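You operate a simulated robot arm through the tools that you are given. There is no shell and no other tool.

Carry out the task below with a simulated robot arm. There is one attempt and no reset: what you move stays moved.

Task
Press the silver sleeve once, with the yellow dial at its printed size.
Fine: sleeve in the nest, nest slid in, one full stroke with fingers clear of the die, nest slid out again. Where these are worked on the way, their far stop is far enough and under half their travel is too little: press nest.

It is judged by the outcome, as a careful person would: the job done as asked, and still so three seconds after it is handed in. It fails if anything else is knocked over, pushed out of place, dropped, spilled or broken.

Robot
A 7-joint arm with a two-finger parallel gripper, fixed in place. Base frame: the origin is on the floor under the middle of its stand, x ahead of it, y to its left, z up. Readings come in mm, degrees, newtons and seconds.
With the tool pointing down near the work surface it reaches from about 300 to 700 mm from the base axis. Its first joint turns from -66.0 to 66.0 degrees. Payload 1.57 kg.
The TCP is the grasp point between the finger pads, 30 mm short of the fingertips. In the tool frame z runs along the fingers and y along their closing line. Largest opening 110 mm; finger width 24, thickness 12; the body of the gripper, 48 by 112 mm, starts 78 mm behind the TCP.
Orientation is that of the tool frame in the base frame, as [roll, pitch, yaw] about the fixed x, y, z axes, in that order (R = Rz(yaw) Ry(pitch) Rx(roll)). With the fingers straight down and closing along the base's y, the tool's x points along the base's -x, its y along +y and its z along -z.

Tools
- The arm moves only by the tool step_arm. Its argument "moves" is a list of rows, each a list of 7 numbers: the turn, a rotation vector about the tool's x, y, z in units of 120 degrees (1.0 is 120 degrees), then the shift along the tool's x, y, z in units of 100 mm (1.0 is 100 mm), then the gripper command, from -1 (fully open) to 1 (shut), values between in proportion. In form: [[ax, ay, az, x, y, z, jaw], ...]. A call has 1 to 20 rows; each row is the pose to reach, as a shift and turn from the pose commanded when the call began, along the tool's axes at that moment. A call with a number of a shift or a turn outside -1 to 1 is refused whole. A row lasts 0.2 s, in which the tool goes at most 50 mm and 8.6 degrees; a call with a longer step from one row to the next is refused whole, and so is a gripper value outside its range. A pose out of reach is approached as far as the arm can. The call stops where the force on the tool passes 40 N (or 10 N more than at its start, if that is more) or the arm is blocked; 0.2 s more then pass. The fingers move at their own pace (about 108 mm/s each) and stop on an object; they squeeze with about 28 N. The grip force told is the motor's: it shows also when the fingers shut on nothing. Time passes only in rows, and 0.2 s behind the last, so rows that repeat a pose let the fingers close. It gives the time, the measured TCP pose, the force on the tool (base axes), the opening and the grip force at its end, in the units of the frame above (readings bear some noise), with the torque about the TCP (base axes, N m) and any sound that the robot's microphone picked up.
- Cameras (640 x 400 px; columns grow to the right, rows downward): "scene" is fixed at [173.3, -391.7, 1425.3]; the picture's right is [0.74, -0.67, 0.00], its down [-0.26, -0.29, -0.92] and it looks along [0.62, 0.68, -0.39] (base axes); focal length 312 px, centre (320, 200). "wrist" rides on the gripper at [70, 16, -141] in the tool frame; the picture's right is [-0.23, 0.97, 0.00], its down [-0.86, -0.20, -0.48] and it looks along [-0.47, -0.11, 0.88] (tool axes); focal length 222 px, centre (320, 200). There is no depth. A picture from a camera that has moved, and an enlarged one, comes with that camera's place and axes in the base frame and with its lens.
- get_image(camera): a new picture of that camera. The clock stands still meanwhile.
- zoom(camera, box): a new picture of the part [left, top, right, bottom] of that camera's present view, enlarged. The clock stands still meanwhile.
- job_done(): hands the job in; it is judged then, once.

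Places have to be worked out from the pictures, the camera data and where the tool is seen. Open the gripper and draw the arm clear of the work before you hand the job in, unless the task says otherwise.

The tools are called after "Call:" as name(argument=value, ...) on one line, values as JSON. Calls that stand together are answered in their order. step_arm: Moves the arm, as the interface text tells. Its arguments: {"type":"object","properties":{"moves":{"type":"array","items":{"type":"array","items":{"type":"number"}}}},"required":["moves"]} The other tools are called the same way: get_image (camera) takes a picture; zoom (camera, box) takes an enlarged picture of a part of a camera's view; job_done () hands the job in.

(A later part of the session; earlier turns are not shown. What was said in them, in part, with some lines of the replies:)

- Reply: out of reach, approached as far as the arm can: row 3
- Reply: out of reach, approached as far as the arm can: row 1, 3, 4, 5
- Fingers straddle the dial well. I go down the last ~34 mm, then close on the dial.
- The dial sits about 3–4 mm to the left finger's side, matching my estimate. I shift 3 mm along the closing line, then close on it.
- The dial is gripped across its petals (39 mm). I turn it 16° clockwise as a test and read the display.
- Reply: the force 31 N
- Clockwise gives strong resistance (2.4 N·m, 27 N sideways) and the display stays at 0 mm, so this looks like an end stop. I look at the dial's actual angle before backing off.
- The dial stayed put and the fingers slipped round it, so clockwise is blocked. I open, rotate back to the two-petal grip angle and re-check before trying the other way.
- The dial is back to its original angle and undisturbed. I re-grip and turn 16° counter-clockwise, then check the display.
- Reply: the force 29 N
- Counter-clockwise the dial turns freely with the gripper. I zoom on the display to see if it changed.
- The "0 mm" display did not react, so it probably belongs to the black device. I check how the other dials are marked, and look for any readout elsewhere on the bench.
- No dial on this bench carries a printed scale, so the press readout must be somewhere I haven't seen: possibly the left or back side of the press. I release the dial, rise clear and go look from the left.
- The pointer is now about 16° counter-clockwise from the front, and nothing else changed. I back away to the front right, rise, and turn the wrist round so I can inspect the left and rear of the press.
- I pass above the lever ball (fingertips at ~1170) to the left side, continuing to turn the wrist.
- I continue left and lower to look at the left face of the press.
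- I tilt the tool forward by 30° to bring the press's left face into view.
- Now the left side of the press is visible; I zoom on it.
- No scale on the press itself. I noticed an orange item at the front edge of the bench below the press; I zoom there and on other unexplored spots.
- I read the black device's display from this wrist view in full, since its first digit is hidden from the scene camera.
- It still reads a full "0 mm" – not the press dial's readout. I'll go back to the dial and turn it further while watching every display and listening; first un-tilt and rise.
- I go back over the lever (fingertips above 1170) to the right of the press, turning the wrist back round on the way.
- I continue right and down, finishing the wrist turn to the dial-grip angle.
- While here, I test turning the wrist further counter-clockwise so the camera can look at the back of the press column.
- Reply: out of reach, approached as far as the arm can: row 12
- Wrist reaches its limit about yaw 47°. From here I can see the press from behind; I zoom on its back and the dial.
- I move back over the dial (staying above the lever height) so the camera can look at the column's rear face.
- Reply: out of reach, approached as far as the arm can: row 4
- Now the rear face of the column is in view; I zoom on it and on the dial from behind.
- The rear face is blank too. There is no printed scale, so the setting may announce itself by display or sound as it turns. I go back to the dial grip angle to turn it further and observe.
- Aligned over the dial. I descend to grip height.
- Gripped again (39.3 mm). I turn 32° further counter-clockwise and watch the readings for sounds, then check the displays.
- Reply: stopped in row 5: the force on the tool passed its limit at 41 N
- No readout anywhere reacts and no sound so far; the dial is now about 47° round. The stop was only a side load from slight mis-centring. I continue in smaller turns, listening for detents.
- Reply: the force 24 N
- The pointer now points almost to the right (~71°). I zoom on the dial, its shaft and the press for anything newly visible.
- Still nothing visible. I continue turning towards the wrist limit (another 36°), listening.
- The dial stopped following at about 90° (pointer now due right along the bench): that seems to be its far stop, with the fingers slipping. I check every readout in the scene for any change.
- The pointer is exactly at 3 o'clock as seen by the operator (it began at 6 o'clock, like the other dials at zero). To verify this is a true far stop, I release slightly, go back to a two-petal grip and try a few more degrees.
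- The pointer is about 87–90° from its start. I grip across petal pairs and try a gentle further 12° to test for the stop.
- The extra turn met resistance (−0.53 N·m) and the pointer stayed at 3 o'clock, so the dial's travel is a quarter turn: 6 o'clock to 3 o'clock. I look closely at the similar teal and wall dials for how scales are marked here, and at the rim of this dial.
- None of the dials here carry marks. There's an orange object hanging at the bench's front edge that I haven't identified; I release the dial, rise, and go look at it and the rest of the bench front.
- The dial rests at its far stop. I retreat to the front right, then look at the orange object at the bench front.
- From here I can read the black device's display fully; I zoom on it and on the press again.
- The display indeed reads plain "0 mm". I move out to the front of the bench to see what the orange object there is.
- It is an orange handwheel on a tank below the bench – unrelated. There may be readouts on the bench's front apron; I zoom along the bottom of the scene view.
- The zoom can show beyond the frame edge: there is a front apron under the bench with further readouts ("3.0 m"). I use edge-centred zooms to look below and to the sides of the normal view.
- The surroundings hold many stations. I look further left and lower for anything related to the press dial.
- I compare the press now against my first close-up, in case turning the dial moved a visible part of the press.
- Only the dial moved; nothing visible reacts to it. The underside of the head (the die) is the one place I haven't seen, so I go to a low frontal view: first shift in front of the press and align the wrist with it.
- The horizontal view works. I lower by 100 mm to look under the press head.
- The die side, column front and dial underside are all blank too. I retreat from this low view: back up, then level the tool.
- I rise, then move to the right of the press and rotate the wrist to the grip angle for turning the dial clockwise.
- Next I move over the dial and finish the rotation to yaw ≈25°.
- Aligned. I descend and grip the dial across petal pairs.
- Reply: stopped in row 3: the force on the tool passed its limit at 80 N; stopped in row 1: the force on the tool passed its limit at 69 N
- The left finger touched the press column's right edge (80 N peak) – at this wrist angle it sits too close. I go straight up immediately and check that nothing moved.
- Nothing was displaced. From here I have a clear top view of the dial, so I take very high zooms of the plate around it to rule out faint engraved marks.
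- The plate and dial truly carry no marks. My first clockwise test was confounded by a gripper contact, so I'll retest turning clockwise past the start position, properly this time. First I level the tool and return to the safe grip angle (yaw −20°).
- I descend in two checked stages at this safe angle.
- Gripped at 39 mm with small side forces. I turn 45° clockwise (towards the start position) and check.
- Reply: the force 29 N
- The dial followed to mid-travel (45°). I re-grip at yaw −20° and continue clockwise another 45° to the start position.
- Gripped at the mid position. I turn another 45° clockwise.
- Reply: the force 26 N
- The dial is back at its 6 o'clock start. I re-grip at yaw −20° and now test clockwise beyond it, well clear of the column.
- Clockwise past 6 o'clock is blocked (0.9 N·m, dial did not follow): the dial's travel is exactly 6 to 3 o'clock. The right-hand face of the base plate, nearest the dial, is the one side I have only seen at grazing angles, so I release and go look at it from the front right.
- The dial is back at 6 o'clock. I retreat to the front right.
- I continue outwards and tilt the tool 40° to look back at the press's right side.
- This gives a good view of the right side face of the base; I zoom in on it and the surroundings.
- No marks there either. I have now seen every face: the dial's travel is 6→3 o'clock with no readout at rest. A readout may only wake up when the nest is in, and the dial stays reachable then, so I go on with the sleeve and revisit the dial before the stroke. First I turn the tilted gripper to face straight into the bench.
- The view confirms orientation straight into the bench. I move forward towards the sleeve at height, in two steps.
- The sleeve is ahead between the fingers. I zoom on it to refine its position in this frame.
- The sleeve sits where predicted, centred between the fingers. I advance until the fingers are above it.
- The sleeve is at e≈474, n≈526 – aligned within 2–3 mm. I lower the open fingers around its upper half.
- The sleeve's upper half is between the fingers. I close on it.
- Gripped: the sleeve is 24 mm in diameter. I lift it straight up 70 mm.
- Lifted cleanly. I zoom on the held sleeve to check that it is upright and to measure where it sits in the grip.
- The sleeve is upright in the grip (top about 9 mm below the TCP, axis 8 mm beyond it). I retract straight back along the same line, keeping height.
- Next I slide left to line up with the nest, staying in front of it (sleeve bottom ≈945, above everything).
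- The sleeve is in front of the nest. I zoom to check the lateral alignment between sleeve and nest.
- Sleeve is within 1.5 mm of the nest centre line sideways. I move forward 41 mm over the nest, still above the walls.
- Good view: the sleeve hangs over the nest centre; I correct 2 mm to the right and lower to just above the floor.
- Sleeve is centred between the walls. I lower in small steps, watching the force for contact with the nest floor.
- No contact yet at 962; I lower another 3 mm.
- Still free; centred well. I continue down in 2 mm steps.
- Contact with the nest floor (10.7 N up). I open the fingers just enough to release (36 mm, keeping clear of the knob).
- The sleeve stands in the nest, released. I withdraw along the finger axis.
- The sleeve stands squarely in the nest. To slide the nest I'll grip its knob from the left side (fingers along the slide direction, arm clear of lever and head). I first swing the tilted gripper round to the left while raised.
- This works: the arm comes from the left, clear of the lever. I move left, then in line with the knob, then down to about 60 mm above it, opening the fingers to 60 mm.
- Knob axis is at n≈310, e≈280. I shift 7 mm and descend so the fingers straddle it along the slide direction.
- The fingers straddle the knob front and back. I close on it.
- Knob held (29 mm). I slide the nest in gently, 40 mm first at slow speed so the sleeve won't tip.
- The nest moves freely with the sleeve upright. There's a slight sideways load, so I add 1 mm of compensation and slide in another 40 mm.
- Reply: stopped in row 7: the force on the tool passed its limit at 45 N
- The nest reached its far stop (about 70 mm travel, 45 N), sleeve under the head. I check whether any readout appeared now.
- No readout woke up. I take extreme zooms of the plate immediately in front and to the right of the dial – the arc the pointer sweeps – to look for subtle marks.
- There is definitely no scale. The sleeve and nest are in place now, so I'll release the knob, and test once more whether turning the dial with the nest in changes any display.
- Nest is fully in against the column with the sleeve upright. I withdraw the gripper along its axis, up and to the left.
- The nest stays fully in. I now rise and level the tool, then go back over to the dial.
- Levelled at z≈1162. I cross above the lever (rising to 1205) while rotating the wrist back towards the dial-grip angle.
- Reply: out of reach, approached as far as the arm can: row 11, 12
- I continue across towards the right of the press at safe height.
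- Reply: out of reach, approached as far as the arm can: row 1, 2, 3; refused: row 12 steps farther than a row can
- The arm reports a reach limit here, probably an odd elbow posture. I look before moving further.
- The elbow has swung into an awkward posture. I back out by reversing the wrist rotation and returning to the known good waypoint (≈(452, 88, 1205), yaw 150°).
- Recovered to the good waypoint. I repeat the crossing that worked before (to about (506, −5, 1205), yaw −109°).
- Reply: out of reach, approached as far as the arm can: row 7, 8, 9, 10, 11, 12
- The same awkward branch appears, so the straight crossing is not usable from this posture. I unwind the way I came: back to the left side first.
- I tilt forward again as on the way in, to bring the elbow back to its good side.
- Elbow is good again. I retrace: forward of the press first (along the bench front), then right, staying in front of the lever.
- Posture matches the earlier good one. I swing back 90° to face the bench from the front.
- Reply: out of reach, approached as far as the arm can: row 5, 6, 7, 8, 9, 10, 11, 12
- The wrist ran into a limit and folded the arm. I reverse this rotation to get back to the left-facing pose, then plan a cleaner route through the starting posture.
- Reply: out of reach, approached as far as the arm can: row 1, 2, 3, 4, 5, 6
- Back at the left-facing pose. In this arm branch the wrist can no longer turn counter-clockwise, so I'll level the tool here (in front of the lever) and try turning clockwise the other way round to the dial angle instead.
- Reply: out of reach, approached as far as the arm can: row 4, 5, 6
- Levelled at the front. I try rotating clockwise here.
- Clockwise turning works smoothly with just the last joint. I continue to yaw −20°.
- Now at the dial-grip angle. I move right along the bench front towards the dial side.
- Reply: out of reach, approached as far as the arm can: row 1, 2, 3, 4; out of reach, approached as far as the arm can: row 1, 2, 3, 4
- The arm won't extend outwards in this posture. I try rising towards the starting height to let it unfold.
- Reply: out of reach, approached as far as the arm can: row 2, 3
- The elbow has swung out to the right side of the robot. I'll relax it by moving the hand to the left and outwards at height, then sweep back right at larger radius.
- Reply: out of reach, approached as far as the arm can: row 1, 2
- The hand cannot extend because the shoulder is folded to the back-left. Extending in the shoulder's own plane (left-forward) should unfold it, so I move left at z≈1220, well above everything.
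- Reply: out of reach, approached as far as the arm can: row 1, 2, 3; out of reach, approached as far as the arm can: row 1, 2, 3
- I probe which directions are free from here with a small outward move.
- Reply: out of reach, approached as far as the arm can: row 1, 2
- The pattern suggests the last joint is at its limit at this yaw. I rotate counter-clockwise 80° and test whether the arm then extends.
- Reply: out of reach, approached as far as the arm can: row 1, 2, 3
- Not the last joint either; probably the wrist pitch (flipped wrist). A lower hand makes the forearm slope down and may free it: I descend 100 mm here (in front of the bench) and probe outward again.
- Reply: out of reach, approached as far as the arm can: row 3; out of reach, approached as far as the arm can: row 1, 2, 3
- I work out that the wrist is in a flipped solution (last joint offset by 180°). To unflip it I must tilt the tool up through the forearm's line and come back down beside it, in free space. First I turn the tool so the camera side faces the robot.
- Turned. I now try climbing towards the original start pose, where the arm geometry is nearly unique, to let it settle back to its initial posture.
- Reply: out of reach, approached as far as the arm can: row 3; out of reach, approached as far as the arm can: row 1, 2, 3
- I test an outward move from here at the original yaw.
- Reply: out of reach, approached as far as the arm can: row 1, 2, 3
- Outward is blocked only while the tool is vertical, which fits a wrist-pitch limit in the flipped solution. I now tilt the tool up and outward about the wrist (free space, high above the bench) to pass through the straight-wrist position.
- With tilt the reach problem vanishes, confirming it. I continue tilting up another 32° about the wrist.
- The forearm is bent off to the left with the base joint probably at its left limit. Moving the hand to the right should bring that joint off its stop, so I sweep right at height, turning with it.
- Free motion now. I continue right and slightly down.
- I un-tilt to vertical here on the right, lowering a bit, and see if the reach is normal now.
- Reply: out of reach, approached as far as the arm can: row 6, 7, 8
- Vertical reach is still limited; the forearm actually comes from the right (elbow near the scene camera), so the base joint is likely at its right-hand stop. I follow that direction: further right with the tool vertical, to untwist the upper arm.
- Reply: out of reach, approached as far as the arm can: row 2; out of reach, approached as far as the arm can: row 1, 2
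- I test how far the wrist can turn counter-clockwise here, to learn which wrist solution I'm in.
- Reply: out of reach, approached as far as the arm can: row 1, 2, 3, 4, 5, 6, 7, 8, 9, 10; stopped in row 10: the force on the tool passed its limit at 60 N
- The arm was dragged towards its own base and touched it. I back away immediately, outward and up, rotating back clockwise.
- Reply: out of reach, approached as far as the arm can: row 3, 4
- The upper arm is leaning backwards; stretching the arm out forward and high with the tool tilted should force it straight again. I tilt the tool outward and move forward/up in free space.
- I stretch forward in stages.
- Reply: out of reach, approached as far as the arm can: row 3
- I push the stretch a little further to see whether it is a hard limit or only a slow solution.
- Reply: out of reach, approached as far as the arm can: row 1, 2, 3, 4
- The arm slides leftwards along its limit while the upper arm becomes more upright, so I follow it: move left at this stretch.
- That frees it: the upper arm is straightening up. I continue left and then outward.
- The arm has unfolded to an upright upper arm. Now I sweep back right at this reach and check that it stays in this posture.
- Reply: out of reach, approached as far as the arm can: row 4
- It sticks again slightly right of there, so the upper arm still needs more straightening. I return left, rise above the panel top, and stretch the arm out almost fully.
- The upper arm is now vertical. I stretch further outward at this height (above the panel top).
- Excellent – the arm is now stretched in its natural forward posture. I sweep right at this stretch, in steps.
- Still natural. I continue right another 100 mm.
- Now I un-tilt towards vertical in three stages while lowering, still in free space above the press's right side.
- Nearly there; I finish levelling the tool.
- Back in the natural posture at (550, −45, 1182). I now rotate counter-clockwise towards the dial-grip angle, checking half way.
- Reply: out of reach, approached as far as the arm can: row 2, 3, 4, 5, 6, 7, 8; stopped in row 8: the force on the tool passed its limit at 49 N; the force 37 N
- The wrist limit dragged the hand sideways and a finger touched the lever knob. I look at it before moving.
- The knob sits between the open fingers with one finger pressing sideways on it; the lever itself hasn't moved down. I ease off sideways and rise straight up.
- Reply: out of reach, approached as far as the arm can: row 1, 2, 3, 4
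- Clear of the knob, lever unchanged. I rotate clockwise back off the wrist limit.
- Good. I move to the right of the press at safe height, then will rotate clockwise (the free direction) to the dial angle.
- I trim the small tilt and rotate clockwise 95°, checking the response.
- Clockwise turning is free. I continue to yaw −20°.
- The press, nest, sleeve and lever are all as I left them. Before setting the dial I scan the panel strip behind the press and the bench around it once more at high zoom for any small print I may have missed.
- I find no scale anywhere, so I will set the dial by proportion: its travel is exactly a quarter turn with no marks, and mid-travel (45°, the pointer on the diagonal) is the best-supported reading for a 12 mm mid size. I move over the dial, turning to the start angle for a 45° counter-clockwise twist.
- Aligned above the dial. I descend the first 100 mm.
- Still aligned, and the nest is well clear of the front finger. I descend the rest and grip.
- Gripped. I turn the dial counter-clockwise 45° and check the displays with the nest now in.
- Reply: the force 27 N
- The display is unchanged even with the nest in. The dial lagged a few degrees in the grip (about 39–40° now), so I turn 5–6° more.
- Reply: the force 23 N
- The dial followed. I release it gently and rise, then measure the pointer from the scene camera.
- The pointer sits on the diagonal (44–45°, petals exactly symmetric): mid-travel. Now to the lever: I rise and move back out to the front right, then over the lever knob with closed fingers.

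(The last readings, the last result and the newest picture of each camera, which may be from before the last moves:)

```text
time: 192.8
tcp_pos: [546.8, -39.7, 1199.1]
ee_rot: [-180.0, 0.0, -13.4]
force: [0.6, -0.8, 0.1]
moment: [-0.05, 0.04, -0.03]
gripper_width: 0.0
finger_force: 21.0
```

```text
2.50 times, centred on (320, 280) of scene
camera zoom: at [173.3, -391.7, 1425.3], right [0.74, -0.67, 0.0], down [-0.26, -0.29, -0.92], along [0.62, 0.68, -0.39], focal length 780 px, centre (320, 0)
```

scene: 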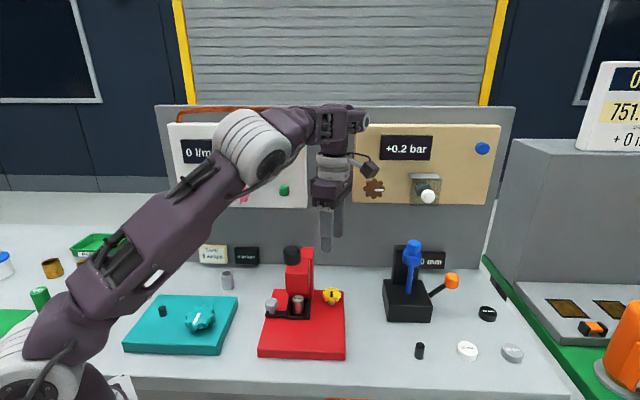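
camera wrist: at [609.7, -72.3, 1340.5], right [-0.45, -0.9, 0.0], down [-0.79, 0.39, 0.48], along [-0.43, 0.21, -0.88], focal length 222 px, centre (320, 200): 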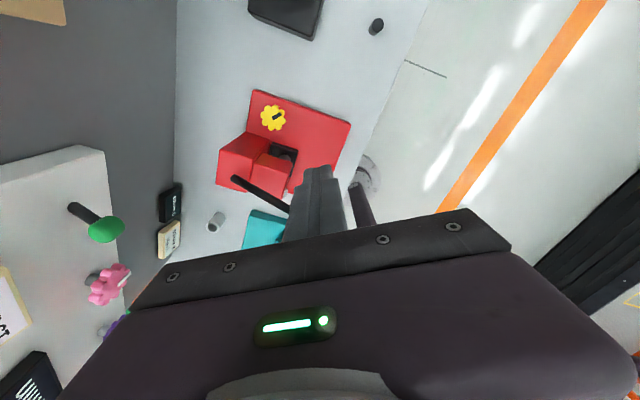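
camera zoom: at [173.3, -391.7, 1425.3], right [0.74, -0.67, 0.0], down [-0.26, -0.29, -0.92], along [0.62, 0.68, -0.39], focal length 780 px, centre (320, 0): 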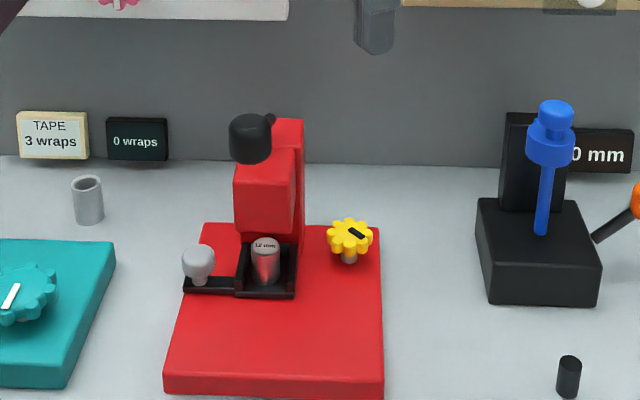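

Fingers are shut. The lever knob is at about (468, 8), top ≈1121; its pivot is behind at the column top. I move over the knob at safe height.

Call:
step_arm(moves=[[0, 0, 0, -0.29, -0.093, 0.0, 1.0], [0, 0, 0, -0.58, -0.187, 0.02, 1.0], [0, 0, 0, -0.877, -0.281, 0.04, 1.0]])

Call:
zoom(camera="scene", box=[240, 180, 360, 320])

Call:
get_image(camera="wrist")

```text
time: 193.7
tcp_pos: [466.1, 9.6, 1193.0]
ee_rot: [-179.8, 0.0, -13.3]
force: [-0.5, -0.3, 0.4]
moment: [-0.01, -0.02, 0.02]
gripper_width: 0.0
finger_force: 21.3
```

```text
2.86 times, centred on (300, 250) of scene
camera zoom: at [173.3, -391.7, 1425.3], right [0.74, -0.67, 0.0], down [-0.26, -0.29, -0.92], along [0.62, 0.68, -0.39], focal length 891 px, centre (377, 57)
```

zoom: 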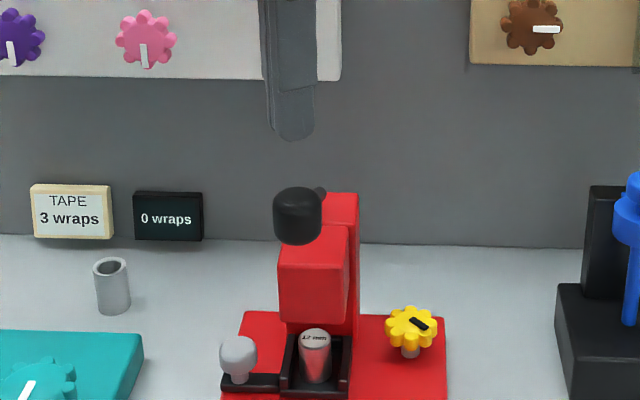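

```text
taken
camera wrist: at [529.4, -23.3, 1335.2], right [-0.45, -0.9, 0.0], down [-0.79, 0.39, 0.48], along [-0.43, 0.22, -0.88], focal length 222 px, centre (320, 200)
```

wrist: 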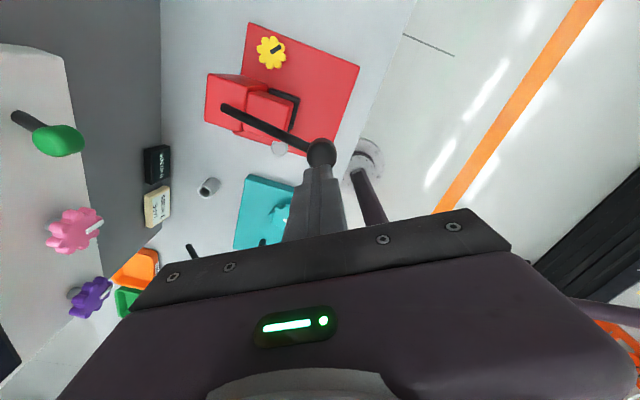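

Fingertips are aligned above the knob. I lower to just above it.

Call:
step_arm(moves=[[0, 0, 0, 0.018, 0.01, 0.2, 1.0], [0, 0, 0, 0.018, 0.01, 0.36, 1.0]])

Call:
zoom(camera="scene", box=[260, 220, 340, 290])

```text
time: 194.2
tcp_pos: [468.3, 7.5, 1156.9]
ee_rot: [-179.8, 0.0, -13.3]
force: [-0.4, 0.5, 0.3]
moment: [-0.01, 0.0, 0.02]
gripper_width: 0.0
finger_force: 21.1
```

```text
5.71 times, centred on (300, 255) of scene
camera zoom: at [173.3, -391.7, 1425.3], right [0.74, -0.67, 0.0], down [-0.26, -0.29, -0.92], along [0.62, 0.68, -0.39], focal length 1783 px, centre (434, -114)
```

zoom: 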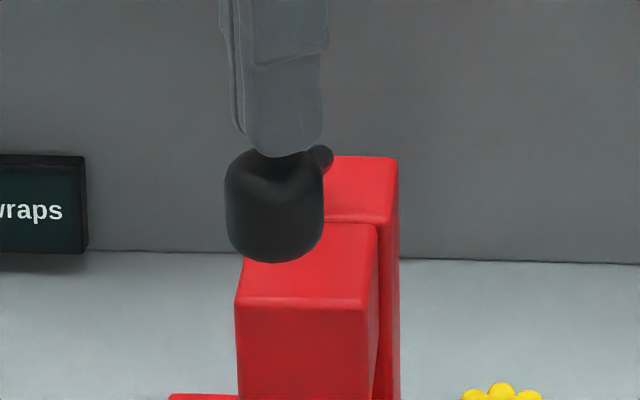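

Fingertips are at the knob. I press down the first 30 mm (about a quarter of the arc), following the arc slightly forward, and look.

Call:
step_arm(moves=[[0, 0, 0, -0.015, 0.026, 0.1, 1.0], [0, 0, 0, -0.03, 0.053, 0.2, 1.0], [0, 0, 0, -0.044, 0.079, 0.3, 1.0]])

Call:
zoom(camera="scene", box=[250, 220, 360, 340])

Call:
zoom(camera="scene", box=[280, 275, 330, 325])

```text
time: 195.1
tcp_pos: [460.9, -0.7, 1127.9]
ee_rot: [-179.9, 0.0, -13.2]
force: [-0.8, -0.5, 2.3]
moment: [0.03, 0.0, -0.01]
gripper_width: 0.0
finger_force: 21.3
```

```text
3.33 times, centred on (305, 280) of scene
camera zoom: at [173.3, -391.7, 1425.3], right [0.74, -0.67, 0.0], down [-0.26, -0.29, -0.92], along [0.62, 0.68, -0.39], focal length 1040 px, centre (370, -67)
```

zoom: 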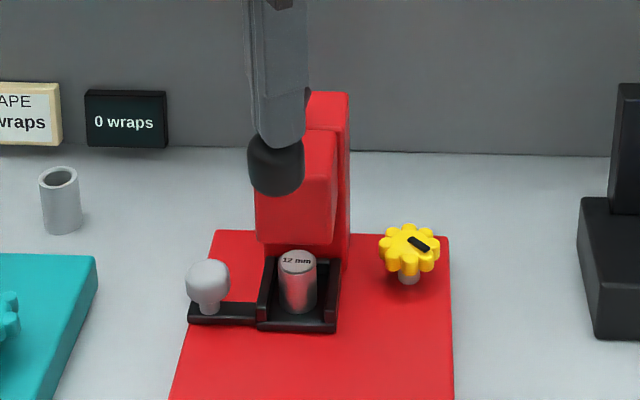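

```text
8.00 times, centred on (305, 300) of scene
camera zoom: at [173.3, -391.7, 1425.3], right [0.74, -0.67, 0.0], down [-0.26, -0.29, -0.92], along [0.62, 0.68, -0.39], focal length 2496 px, centre (440, -600)
```

zoom: 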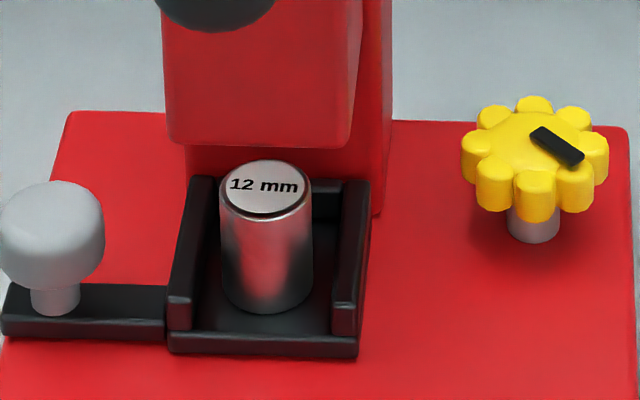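

Only 2 N of resistance; no ram or readout visible yet. I press a further 15 mm and look again.

Call:
step_arm(moves=[[0, 0, 0, -0.008, 0.013, 0.08, 1.0], [0, 0, 0, -0.015, 0.026, 0.15, 1.0]])

Call:
zoom(camera="scene", box=[280, 265, 340, 325])

Call:
zoom(camera="scene", box=[408, 235, 456, 285])

```text
time: 195.7
tcp_pos: [460.5, -2.5, 1114.3]
ee_rot: [-179.9, -0.1, -13.3]
force: [-1.4, -1.3, 2.5]
moment: [-0.03, 0.08, 0.0]
gripper_width: 0.0
finger_force: 21.1
```

```text
6.67 times, centred on (310, 295) of scene
camera zoom: at [173.2, -391.7, 1425.3], right [0.74, -0.67, 0.0], down [-0.26, -0.29, -0.92], along [0.62, 0.68, -0.39], focal length 2080 px, centre (387, -433)
```

zoom: 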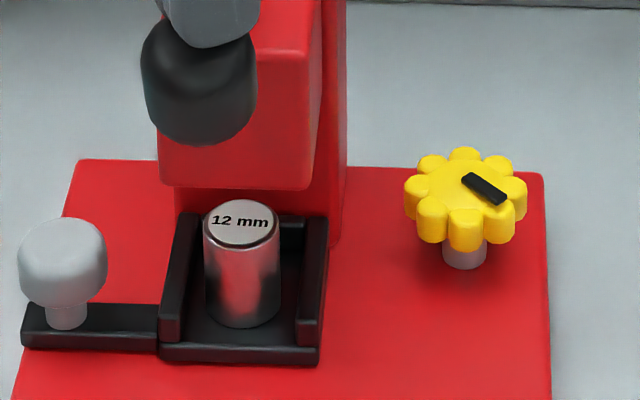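

```text
8.00 times, centred on (432, 260) of scene
camera zoom: at [173.2, -391.7, 1425.3], right [0.74, -0.67, 0.0], down [-0.26, -0.29, -0.92], along [0.62, 0.68, -0.39], focal length 2496 px, centre (-576, -280)
```

zoom: 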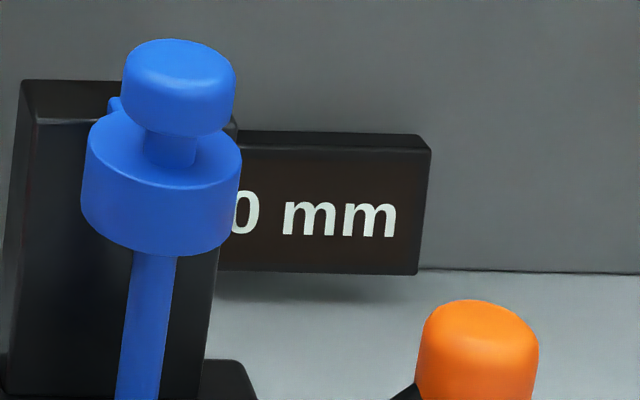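

The press shows nothing more part-way, so I complete the stroke: pressing on down along the arc, watching the force.

Call:
step_arm(moves=[[0, 0, 0, 0, 0.003, 0.08, 1.0], [0, 0, 0, 0, 0.005, 0.16, 1.0], [0, 0, 0, 0, 0.005, 0.24, 1.0], [0, 0, 0, 0.003, 0.0, 0.32, 1.0], [0, 0, 0, 0.006, -0.008, 0.4, 1.0]])

Call:
zoom(camera="scene", box=[260, 235, 350, 325])

```text
time: 196.8
tcp_pos: [461.2, -4.1, 1072.4]
ee_rot: [-180.0, 0.0, -13.3]
force: [-1.9, 0.4, 4.9]
moment: [0.02, 0.06, 0.04]
gripper_width: 0.0
finger_force: 21.3
```

```text
4.44 times, centred on (305, 280) of scene
camera zoom: at [173.2, -391.7, 1425.3], right [0.74, -0.67, 0.0], down [-0.26, -0.29, -0.92], along [0.62, 0.68, -0.39], focal length 1387 px, centre (387, -156)
```

zoom: 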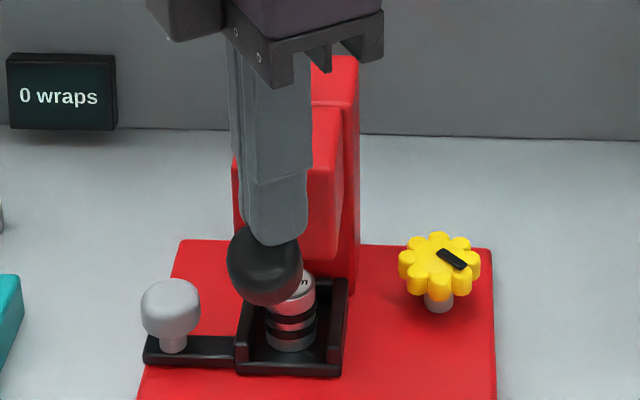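

The sleeve now shows two pressed grooves, so the stroke has registered. I carry on smoothly to the bottom stop without letting it rise.

Call:
step_arm(moves=[[0, 0, 0, 0.004, -0.01, 0.08, 1.0], [0, 0, 0, 0.012, -0.026, 0.16, 1.0], [0, 0, 0, 0.022, -0.046, 0.24, 1.0]])

Call:
zoom(camera="scene", box=[260, 235, 350, 325])

```text
time: 197.5
tcp_pos: [463.3, -1.8, 1059.8]
ee_rot: [179.9, -0.3, -13.3]
force: [-10.0, -3.9, 26.3]
moment: [-0.1, 0.4, 0.05]
gripper_width: 0.0
finger_force: 21.2
stopped in row 3: the force on the tool passed its limit at 66 N (the readings are from after the stop); the commanded pose is now the measured one
```

```text
4.44 times, centred on (305, 280) of scene
camera zoom: at [172.6, -391.8, 1425.4], right [0.74, -0.67, 0.0], down [-0.26, -0.29, -0.92], along [0.62, 0.68, -0.39], focal length 1387 px, centre (387, -156)
```

zoom: 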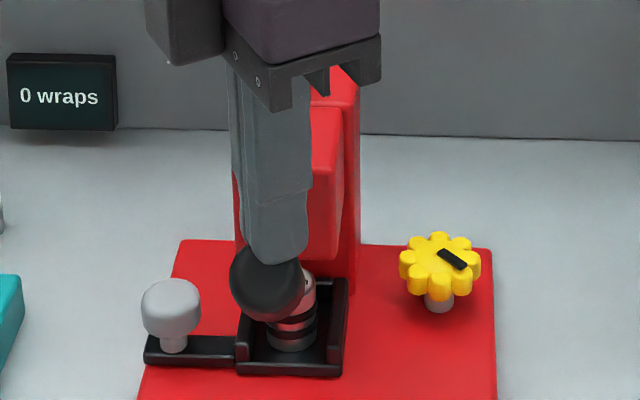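

Bottom stop reached (66 N). One full stroke is done. I lift the hand and see whether the lever returns by itself.

Call:
step_arm(moves=[[0, 0, 0, -0.02, 0.03, -0.2, 1.0], [0, 0, 0, -0.03, 0.05, -0.45, 1.0], [0, 0, 0, -0.02, 0.03, -0.7, 1.0], [0, 0, 0, 0.0, 0.0, -0.98, 1.0]])

Call:
zoom(camera="scene", box=[240, 200, 370, 340])

```text
time: 198.5
tcp_pos: [463.6, -0.3, 1158.4]
ee_rot: [179.9, -0.2, -13.3]
force: [-0.1, -0.9, 0.7]
moment: [0.01, 0.0, -0.03]
gripper_width: 0.2
finger_force: 21.2
```

```text
2.86 times, centred on (305, 270) of scene
camera zoom: at [173.3, -391.7, 1425.3], right [0.74, -0.67, 0.0], down [-0.26, -0.29, -0.92], along [0.62, 0.68, -0.39], focal length 891 px, centre (363, 0)
```

zoom: 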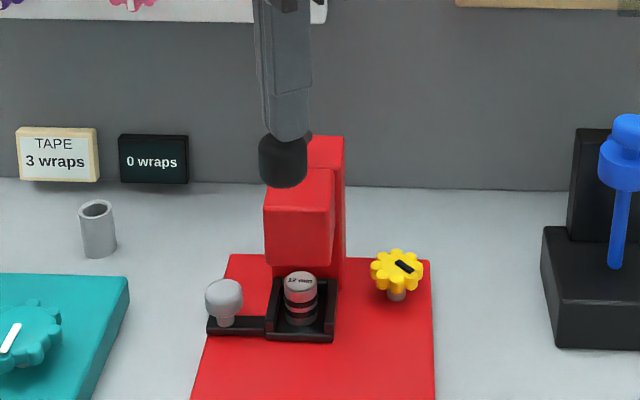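

The lever sprang back up by itself. I zoom on the pressed sleeve.

Call:
zoom(camera="scene", box=[280, 285, 320, 325])

Call:
zoom(camera="scene", box=[265, 225, 345, 305])

```text
10.00 times, centred on (300, 305) of scene
camera zoom: at [173.3, -391.7, 1425.3], right [0.74, -0.67, 0.0], down [-0.26, -0.29, -0.92], along [0.62, 0.68, -0.39], focal length 3120 px, centre (520, -850)
```

zoom: 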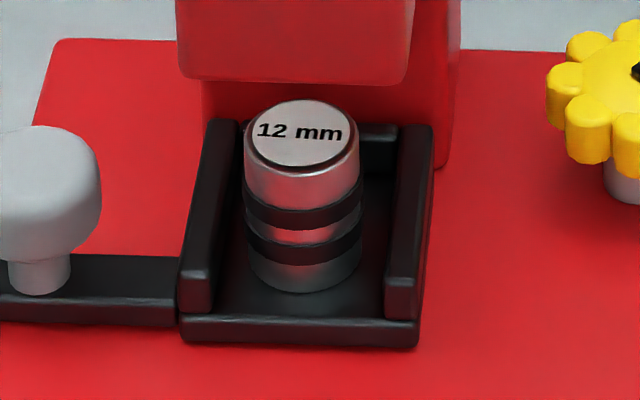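

```text
5.00 times, centred on (305, 265) of scene
camera zoom: at [173.3, -391.7, 1425.3], right [0.74, -0.67, 0.0], down [-0.26, -0.29, -0.92], along [0.62, 0.68, -0.39], focal length 1560 px, centre (395, -125)
```

zoom: 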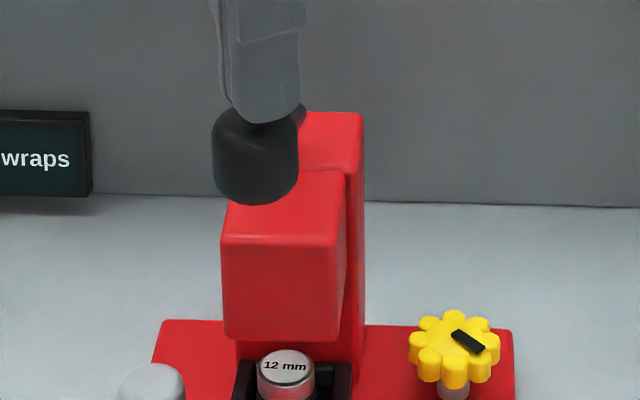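

The sleeve shows clean press marks all round and the lever is back up. Now the nest must come out: I rise and turn the wrist (free direction) so the fingers can take the knob from the left side.

Call:
step_arm(moves=[[0, 0, 0, 0, 0, -0.25, 1.0], [0, 0, 0, 0, 0, -0.45, 1.0], [0, 0, -0.066, 0, 0, -0.45, 1.0], [0, 0, -0.132, 0, 0, -0.45, 1.0], [0, 0, -0.198, 0, 0, -0.45, 1.0], [0, 0, -0.264, 0, 0, -0.45, 1.0], [0, 0, -0.33, 0, 0, -0.45, 1.0], [0, 0, -0.396, 0, 0, -0.45, 1.0], [0, 0, -0.462, 0, 0, -0.45, 1.0], [0, 0, -0.528, 0, 0, -0.45, 1.0], [0, 0, -0.594, 0, 0, -0.45, 1.0]])

Call:
get_image(camera="scene")

```text
time: 200.9
tcp_pos: [463.9, -1.9, 1201.5]
ee_rot: [179.7, -0.2, 58.1]
force: [0.2, 0.0, 0.3]
moment: [-0.01, -0.01, 0.0]
gripper_width: 0.0
finger_force: 21.6
```

```text
taken
```

scene: 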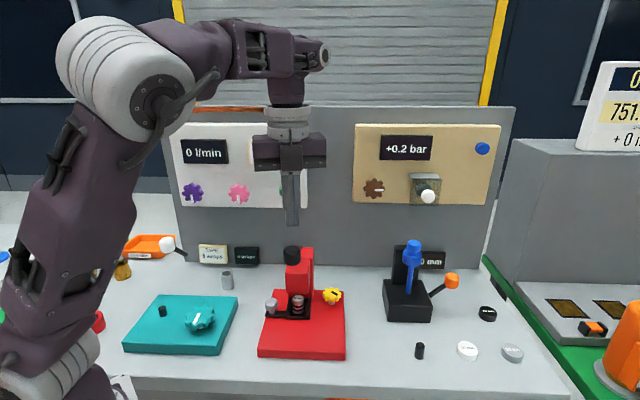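

Good posture. I continue turning to yaw 138°.

Call:
step_arm(moves=[[0, 0, -0.0666, 0, 0, 0, 1.0], [0, 0, -0.133, 0, 0, 0, 1.0], [0, 0, -0.2, 0, 0, 0, 1.0], [0, 0, -0.266, 0, 0, 0, 1.0], [0, 0, -0.333, 0, 0, 0, 1.0], [0, 0, -0.4, 0, 0, 0, 1.0], [0, 0, -0.466, 0, 0, 0, 1.0], [0, 0, -0.533, 0, 0, 0, 1.0], [0, 0, -0.6, 0, 0, 0, 0.5], [0, 0, -0.666, 0, 0, 0, 0.0]])

Call:
get_image(camera="scene")

```text
time: 203.1
tcp_pos: [463.0, -1.2, 1202.5]
ee_rot: [179.9, 0.1, 138.1]
force: [-0.6, -0.3, -0.5]
moment: [-0.02, -0.02, 0.0]
gripper_width: 54.9
finger_force: 0.0
```

```text
taken
```

scene: 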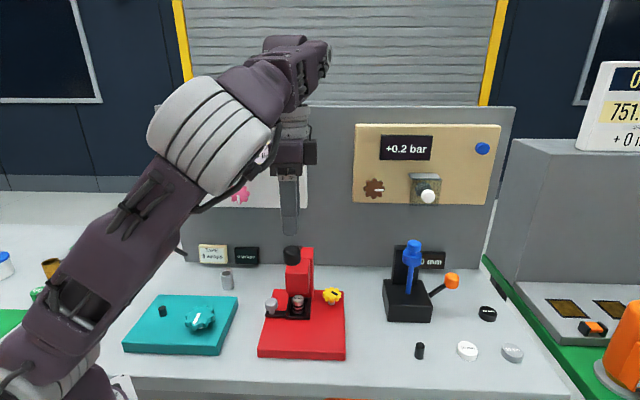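

Everything clear. I move left over the knob's position (about (462, 93)) at height.

Call:
step_arm(moves=[[0, 0, 0, 0.21, 0.235, 0, 0.0], [0, 0, 0, 0.42, 0.47, 0, 0.0], [0, 0, 0, 0.636, 0.706, 0, 0.0]])

Call:
get_image(camera="wrist")

Call:
get_image(camera="scene")

```text
time: 203.9
tcp_pos: [465.6, 93.2, 1201.1]
ee_rot: [179.9, 0.3, 137.9]
force: [0.3, -0.3, -0.8]
moment: [-0.04, 0.0, -0.02]
gripper_width: 55.2
finger_force: 0.0
```

```text
taken
camera wrist: at [422.7, 151.7, 1343.3], right [0.82, 0.57, 0.0], down [0.5, -0.72, 0.48], along [0.28, -0.39, -0.88], focal length 222 px, centre (320, 200)
```

wrist: 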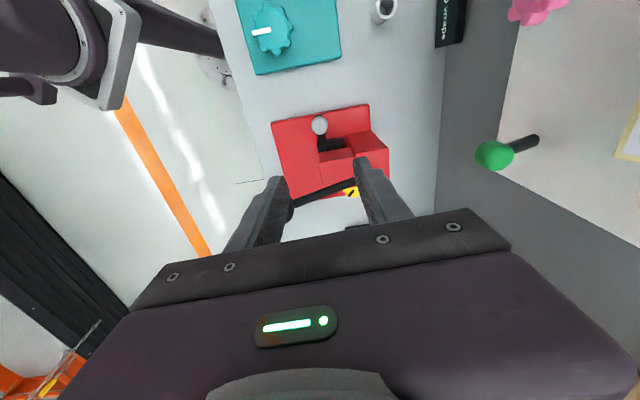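

```text
taken
```

scene: 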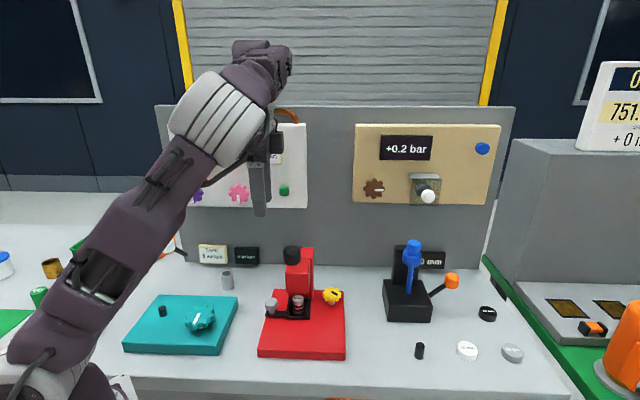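

Knob confirmed at e≈279, n≈380. I tilt 20° so the hand leans away from the lever, and descend the first stage.

Call:
step_arm(moves=[[0, -0.056, 0, 0.03, -0.007, 0, 0.0], [0, -0.111, 0, 0.06, -0.014, 0, 0.0], [0, -0.1667, 0, 0.086, -0.02, 0, 0.0]])

Call:
step_arm(moves=[[0, 0, 0, 0.1, 0, 0.28, 0.0], [0, 0, 0, 0.2, 0, 0.56, 0.0], [0, 0, 0, 0.34, 0, 0.94, 0.0]])

Call:
get_image(camera="wrist")

Call:
zoom(camera="scene", box=[200, 180, 360, 340])

```text
time: 204.7
tcp_pos: [455.6, 98.3, 1202.2]
ee_rot: [179.7, 20.3, 137.8]
force: [-0.1, 0.1, 0.5]
moment: [0.02, -0.04, -0.01]
gripper_width: 54.7
finger_force: 0.2
```

```text
time: 205.5
tcp_pos: [455.9, 99.1, 1103.8]
ee_rot: [179.9, 20.3, 137.8]
force: [-0.1, -0.2, -0.4]
moment: [-0.01, -0.04, -0.01]
gripper_width: 55.1
finger_force: 0.0
```

```text
taken
camera wrist: at [380.5, 187.1, 1212.2], right [0.81, 0.58, 0.08], down [0.34, -0.58, 0.74], along [0.48, -0.58, -0.66], focal length 222 px, centre (320, 200)
```

wrist: 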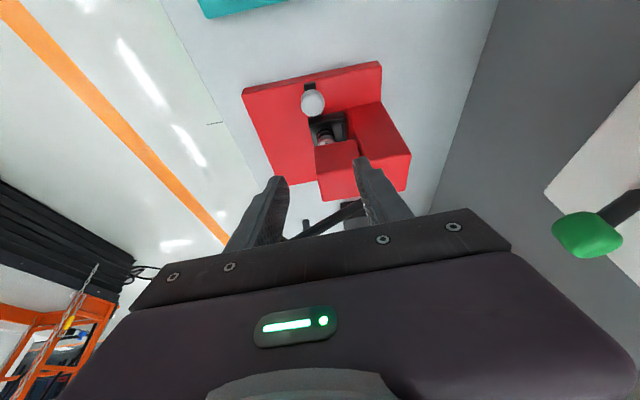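

```text
2.50 times, centred on (280, 260) of scene
camera zoom: at [173.3, -391.7, 1425.3], right [0.74, -0.67, 0.0], down [-0.26, -0.29, -0.92], along [0.62, 0.68, -0.39], focal length 780 px, centre (420, 50)
```

zoom: 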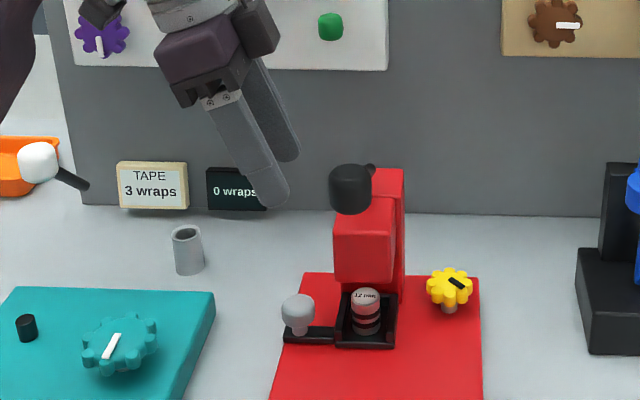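

On line. I descend another 100 mm and check alignment with the knob.

Call:
step_arm(moves=[[0, 0, 0, 0.11, 0, 0.31, 0.0], [0, 0, 0, 0.23, 0, 0.63, 0.0], [0, 0, 0, 0.34, 0, 0.94, 0.0]])

Call:
zoom(camera="wrist", box=[250, 70, 400, 200])

Call:
zoom(camera="scene", box=[220, 230, 340, 330])

```text
time: 206.3
tcp_pos: [454.7, 99.1, 999.6]
ee_rot: [179.9, 20.2, 137.8]
force: [-0.5, -0.2, -0.2]
moment: [-0.02, -0.01, 0.01]
gripper_width: 55.2
finger_force: 0.0
```

```text
3.08 times, centred on (325, 135) of wrist
camera zoom: at [380.6, 186.9, 1109.3], right [0.81, 0.58, 0.08], down [0.34, -0.58, 0.74], along [0.48, -0.58, -0.66], focal length 684 px, centre (305, 400)
```

zoom: 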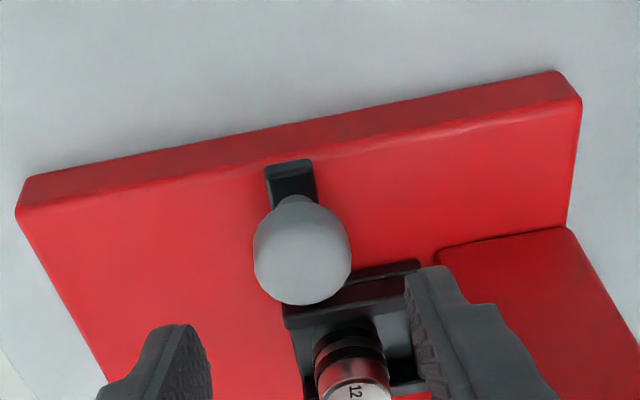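

```text
4.00 times, centred on (280, 280) of scene
camera zoom: at [173.3, -391.7, 1425.3], right [0.74, -0.67, 0.0], down [-0.26, -0.29, -0.92], along [0.62, 0.68, -0.39], focal length 1248 px, centre (480, -120)
```

zoom: 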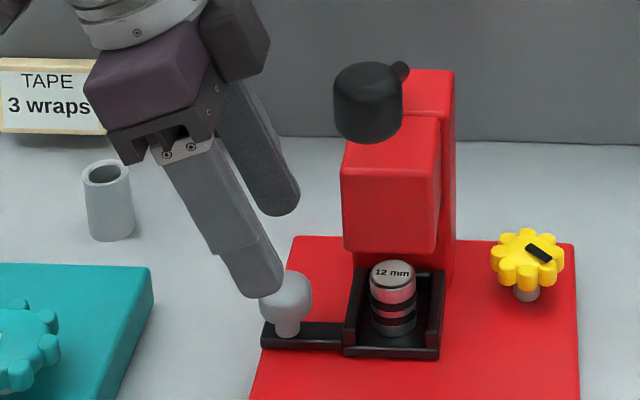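

Well aligned. I descend the last 47 mm around the knob.

Call:
step_arm(moves=[[0, 0, 0, 0.08, 0, 0.22, 0.0], [0, 0, 0, 0.161, 0, 0.442, 0.0]])

Call:
zoom(camera="scene", box=[230, 260, 330, 330])

Call:
zoom(camera="wrist", box=[250, 90, 400, 220])

```text
time: 206.9
tcp_pos: [454.9, 95.2, 953.0]
ee_rot: [179.9, 20.2, 137.7]
force: [-0.4, 0.8, -0.2]
moment: [0.02, 0.0, -0.03]
gripper_width: 54.9
finger_force: 0.1
```

```text
5.71 times, centred on (280, 295) of scene
camera zoom: at [173.3, -391.7, 1425.3], right [0.74, -0.67, 0.0], down [-0.26, -0.29, -0.92], along [0.62, 0.68, -0.39], focal length 1783 px, centre (549, -343)
```

zoom: 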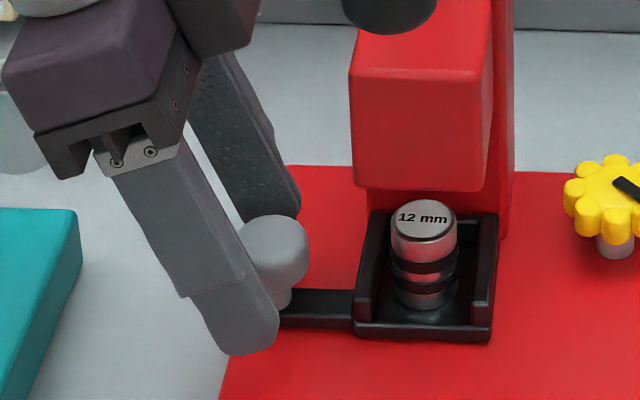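

```text
3.08 times, centred on (325, 155) of wrist
camera zoom: at [380.5, 184.4, 1063.7], right [0.81, 0.58, 0.08], down [0.34, -0.58, 0.74], along [0.48, -0.58, -0.66], focal length 684 px, centre (305, 338)
```

zoom: 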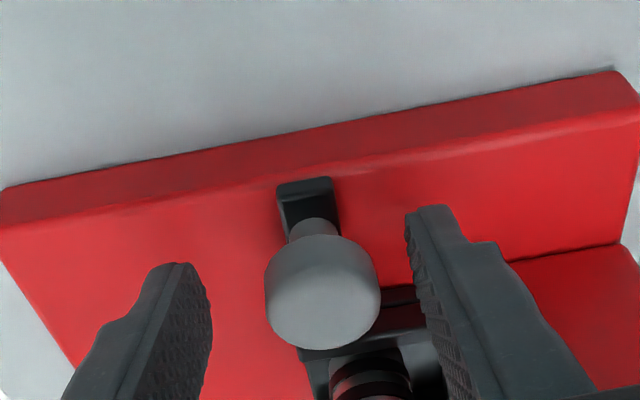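

The fingers straddle the knob. I close on it.

Call:
step_arm(moves=[[0, 0, 0, 0, 0, 0, 0.3], [0, 0, 0, 0, 0, 0, 0.6], [0, 0, 0, 0, 0, 0, 0.7], [0, 0, 0, 0, 0, 0, 0.7]])

Call:
zoom(camera="scene", box=[230, 260, 330, 330])

```text
time: 207.9
tcp_pos: [454.5, 95.6, 955.0]
ee_rot: [179.9, 20.3, 137.9]
force: [-1.7, 2.1, -9.1]
moment: [-0.29, 0.34, 0.11]
gripper_width: 29.3
finger_force: 39.2
```

```text
5.71 times, centred on (280, 295) of scene
camera zoom: at [173.4, -391.6, 1425.3], right [0.74, -0.67, 0.0], down [-0.26, -0.29, -0.92], along [0.62, 0.68, -0.39], focal length 1783 px, centre (549, -343)
```

zoom: 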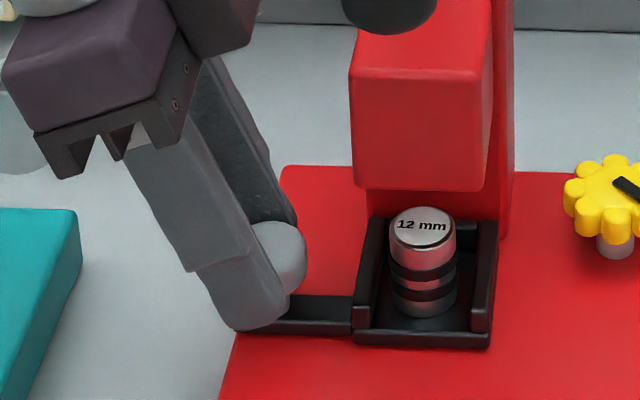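

Held. I slide the nest out gently, 40 mm first.

Call:
step_arm(moves=[[0, 0, 0, 0, -0.02, 0, 0.7], [0, 0, 0, 0, -0.06, 0, 0.7], [0, 0, 0, 0, -0.11, 0, 0.7], [0, 0, 0, 0, -0.16, 0, 0.7], [0, 0, 0, 0, -0.21, 0, 0.7], [0, 0, 0, 0, -0.26, 0, 0.7], [0, 0, 0, 0, -0.31, 0, 0.7], [0, 0, 0, 0, -0.36, 0, 0.7], [0, 0, 0, 0, -0.39, 0, 0.7], [0, 0, 0, 0, -0.4, 0, 0.7]])

Call:
zoom(camera="scene", box=[220, 220, 370, 370])

```text
time: 210.1
tcp_pos: [428.6, 68.2, 956.3]
ee_rot: [-180.0, 20.1, 138.0]
force: [-19.1, 19.2, -22.9]
moment: [0.38, 0.94, 0.09]
gripper_width: 29.7
finger_force: 39.1
```

```text
2.67 times, centred on (295, 295) of scene
camera zoom: at [173.1, -391.1, 1425.5], right [0.74, -0.67, 0.0], down [-0.26, -0.29, -0.92], along [0.62, 0.68, -0.39], focal length 832 px, centre (387, -53)
```

zoom: 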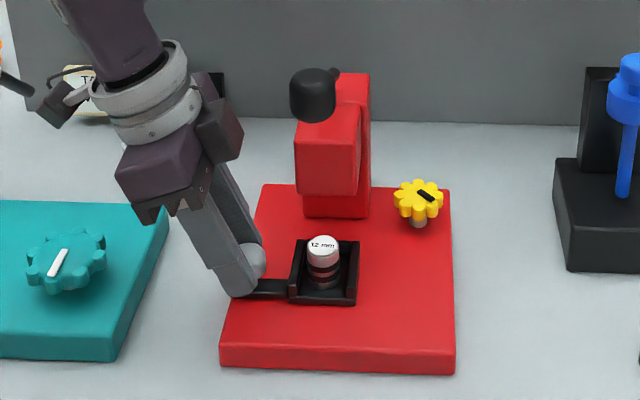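

Smooth. There is some side load, so I ease 2 mm left and slightly down while sliding out the remaining ~26 mm slowly.

Call:
step_arm(moves=[[0, 0, 0, 0.012, -0.02, 0.004, 0.7], [0, 0, 0, 0.024, -0.05, 0.007, 0.7], [0, 0, 0, 0.024, -0.09, 0.007, 0.7], [0, 0, 0, 0.024, -0.13, 0.007, 0.7], [0, 0, 0, 0.024, -0.17, 0.007, 0.7], [0, 0, 0, 0.024, -0.21, 0.007, 0.7], [0, 0, 0, 0.024, -0.24, 0.007, 0.7], [0, 0, 0, 0.024, -0.255, 0.007, 0.7]])

Call:
zoom(camera="scene", box=[220, 220, 370, 370])

```text
time: 211.9
tcp_pos: [410.8, 49.3, 954.2]
ee_rot: [179.8, 20.4, 137.8]
force: [-10.9, 12.8, 30.5]
moment: [-0.03, -0.03, 0.08]
gripper_width: 29.4
finger_force: 38.8
```

```text
2.67 times, centred on (295, 295) of scene
camera zoom: at [172.6, -391.4, 1425.5], right [0.74, -0.67, 0.0], down [-0.26, -0.29, -0.92], along [0.62, 0.68, -0.39], focal length 832 px, centre (387, -53)
```

zoom: 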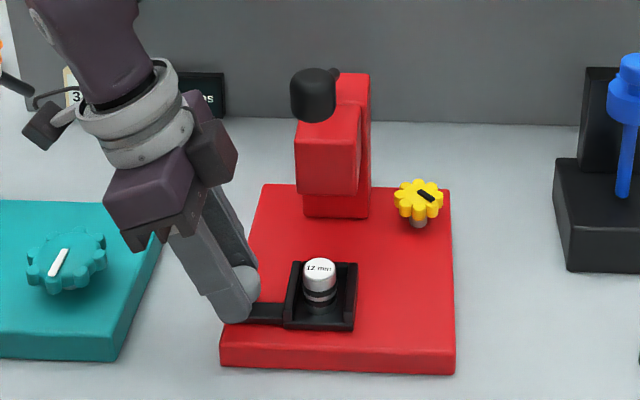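

Almost back at its original place. I ease up 1 mm and slide a few millimetres more to find the out-stop.

Call:
step_arm(moves=[[0, 0, 0, -0.003, -0.015, -0.009, 0.7], [0, 0, 0, -0.003, -0.03, -0.009, 0.7], [0, 0, 0, -0.003, -0.04, -0.009, 0.7]])

Call:
zoom(camera="scene", box=[240, 290, 330, 360])

```text
time: 212.7
tcp_pos: [410.3, 47.9, 954.8]
ee_rot: [179.7, 20.3, 137.9]
force: [2.6, 12.4, 20.2]
moment: [0.39, 0.19, 0.09]
gripper_width: 29.3
finger_force: 38.7
```

```text
5.71 times, centred on (285, 325) of scene
camera zoom: at [173.1, -391.4, 1425.4], right [0.74, -0.67, 0.0], down [-0.26, -0.29, -0.92], along [0.62, 0.68, -0.39], focal length 1783 px, centre (520, -514)
```

zoom: 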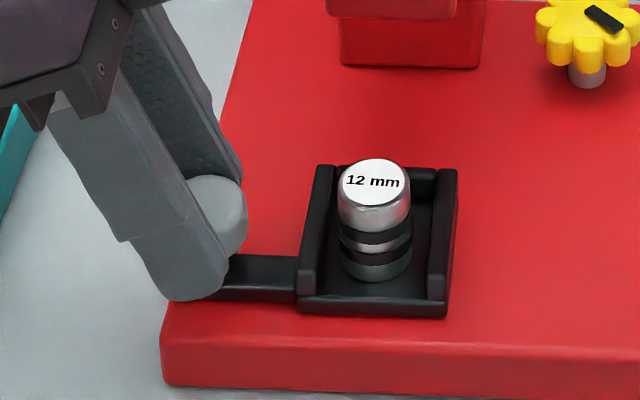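

The nest is back at its out-stop (same image position as originally), sleeve upright inside. I release the knob.

Call:
step_arm(moves=[[0, 0, 0, 0, 0, 0, 0.4], [0, 0, 0, 0, 0, 0, 0.05], [0, 0, 0, 0, 0, 0, 0.05]])

Call:
zoom(camera="scene", box=[240, 290, 330, 360])

```text
time: 213.5
tcp_pos: [409.0, 46.4, 953.8]
ee_rot: [179.9, 20.3, 137.9]
force: [0.7, 0.3, -0.8]
moment: [-0.01, -0.01, 0.01]
gripper_width: 52.3
finger_force: 0.1
```

```text
5.71 times, centred on (285, 325) of scene
camera zoom: at [173.3, -391.7, 1425.3], right [0.74, -0.67, 0.0], down [-0.26, -0.29, -0.92], along [0.62, 0.68, -0.39], focal length 1783 px, centre (520, -514)
```

zoom: 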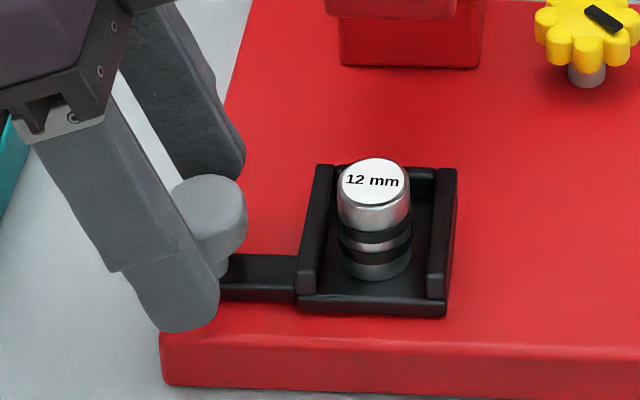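

Released cleanly. I withdraw straight back along the fingers.

Call:
step_arm(moves=[[0, 0, 0, 0, 0, -0.3, 0.05], [0, 0, 0, 0, 0, -0.65, 0.05], [0, 0, 0, 0, 0, -1.0, 0.05]])

Call:
get_image(camera="scene")

Call:
zoom(camera="scene", box=[240, 230, 370, 370])

```text
time: 214.3
tcp_pos: [384.0, 70.2, 1046.1]
ee_rot: [179.9, 20.2, 137.8]
force: [-0.1, 0.1, 0.6]
moment: [0.01, -0.01, -0.01]
gripper_width: 52.4
finger_force: 0.1
```

```text
taken
```

scene: 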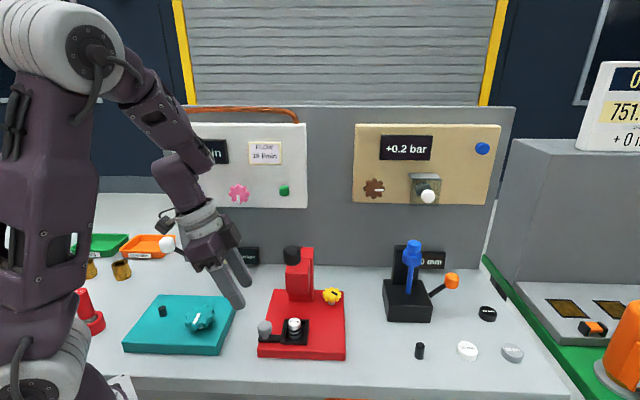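

```text
2.86 times, centred on (305, 300) of scene
camera zoom: at [173.3, -391.7, 1425.3], right [0.74, -0.67, 0.0], down [-0.26, -0.29, -0.92], along [0.62, 0.68, -0.39], focal length 891 px, centre (363, -86)
```

zoom: 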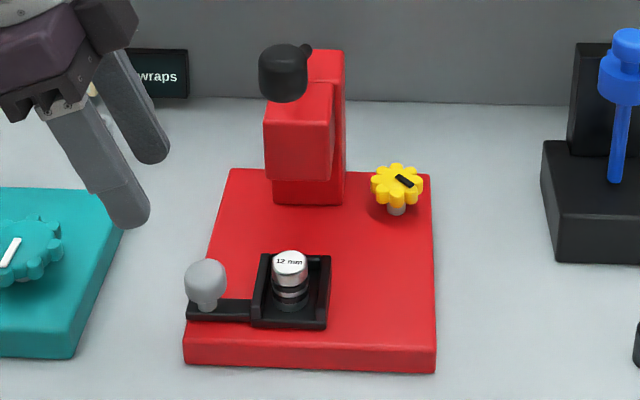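

The job looks complete: sleeve pressed in the nest, nest out, lever up. I rise well clear and open the gripper.

Call:
step_arm(moves=[[0, 0, 0, -0.11, 0, -0.3, 0.0], [0, 0, 0, -0.22, 0, -0.6, -0.5], [0, 0, 0, -0.34, 0, -0.94, -1.0], [0, 0, 0, -0.34, 0, -0.94, -1.0]])

Call:
get_image(camera="scene")

Call:
zoom(camera="scene", box=[260, 280, 350, 350])

```text
time: 215.3
tcp_pos: [384.6, 69.6, 1148.8]
ee_rot: [179.8, 20.2, 137.9]
force: [-0.4, -0.4, -0.6]
moment: [0.03, 0.0, -0.02]
gripper_width: 109.9
finger_force: 0.1
```

```text
taken
```

scene: 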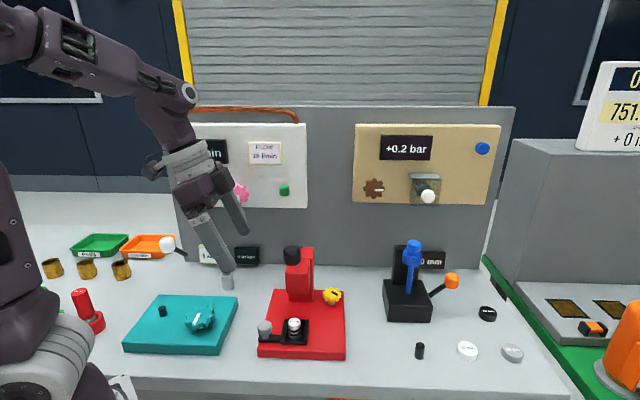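

```text
5.71 times, centred on (305, 315) of scene
camera zoom: at [173.3, -391.7, 1425.3], right [0.74, -0.67, 0.0], down [-0.26, -0.29, -0.92], along [0.62, 0.68, -0.39], focal length 1783 px, centre (406, -457)
```

zoom: 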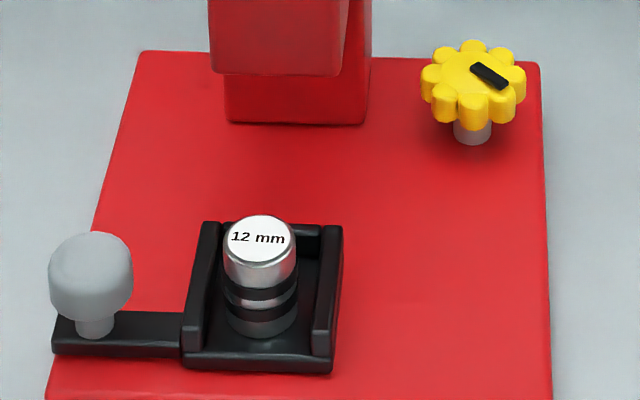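

The sleeve has been pressed once and stands upright in the nest. The nest is back at its out-stop, the lever is up, and the gripper is open and clear with nothing else disturbed.

The dial setting is the one thing I could not check. I found no scale or readout for it anywhere, so I left it at the middle of its quarter-turn travel as my best estimate for 12 mm. I hand the job in.

Call:
job_done()

```text
The job is handed in.
```

I pressed the 12 mm sleeve once, but the yellow dial setting is a guess: I could not confirm that it corresponds to 12 mm.

- **Dial:** It turns exactly a quarter turn between two stops. I found no marks, scale or display for it on the press or nearby. The one "mm" display on the bench, by the black device, stayed at 0 wherever I set the dial. I left the dial at mid-travel, 45° from where it started.
- **Pressing:** The sleeve stood upright in the nest, which I slid in to its far stop. I made one lever stroke down to the bottom stop with the fingers clear of the die. The sleeve now shows two dark bands, and the lever sprang back up by itself.
- **Finish:** The nest is back at its out-stop with the sleeve upright in it. The gripper is open and the arm is clear.
- **Unplanned contacts:**
  - The gripper hit the press column twice, once while I was turning the dial and once while lowering onto it (80 N at the peak).
  - A finger pushed the lever knob sideways once.
  - The gripper touched the robot's own base once.
  - After these I saw nothing on the bench moved or damaged.
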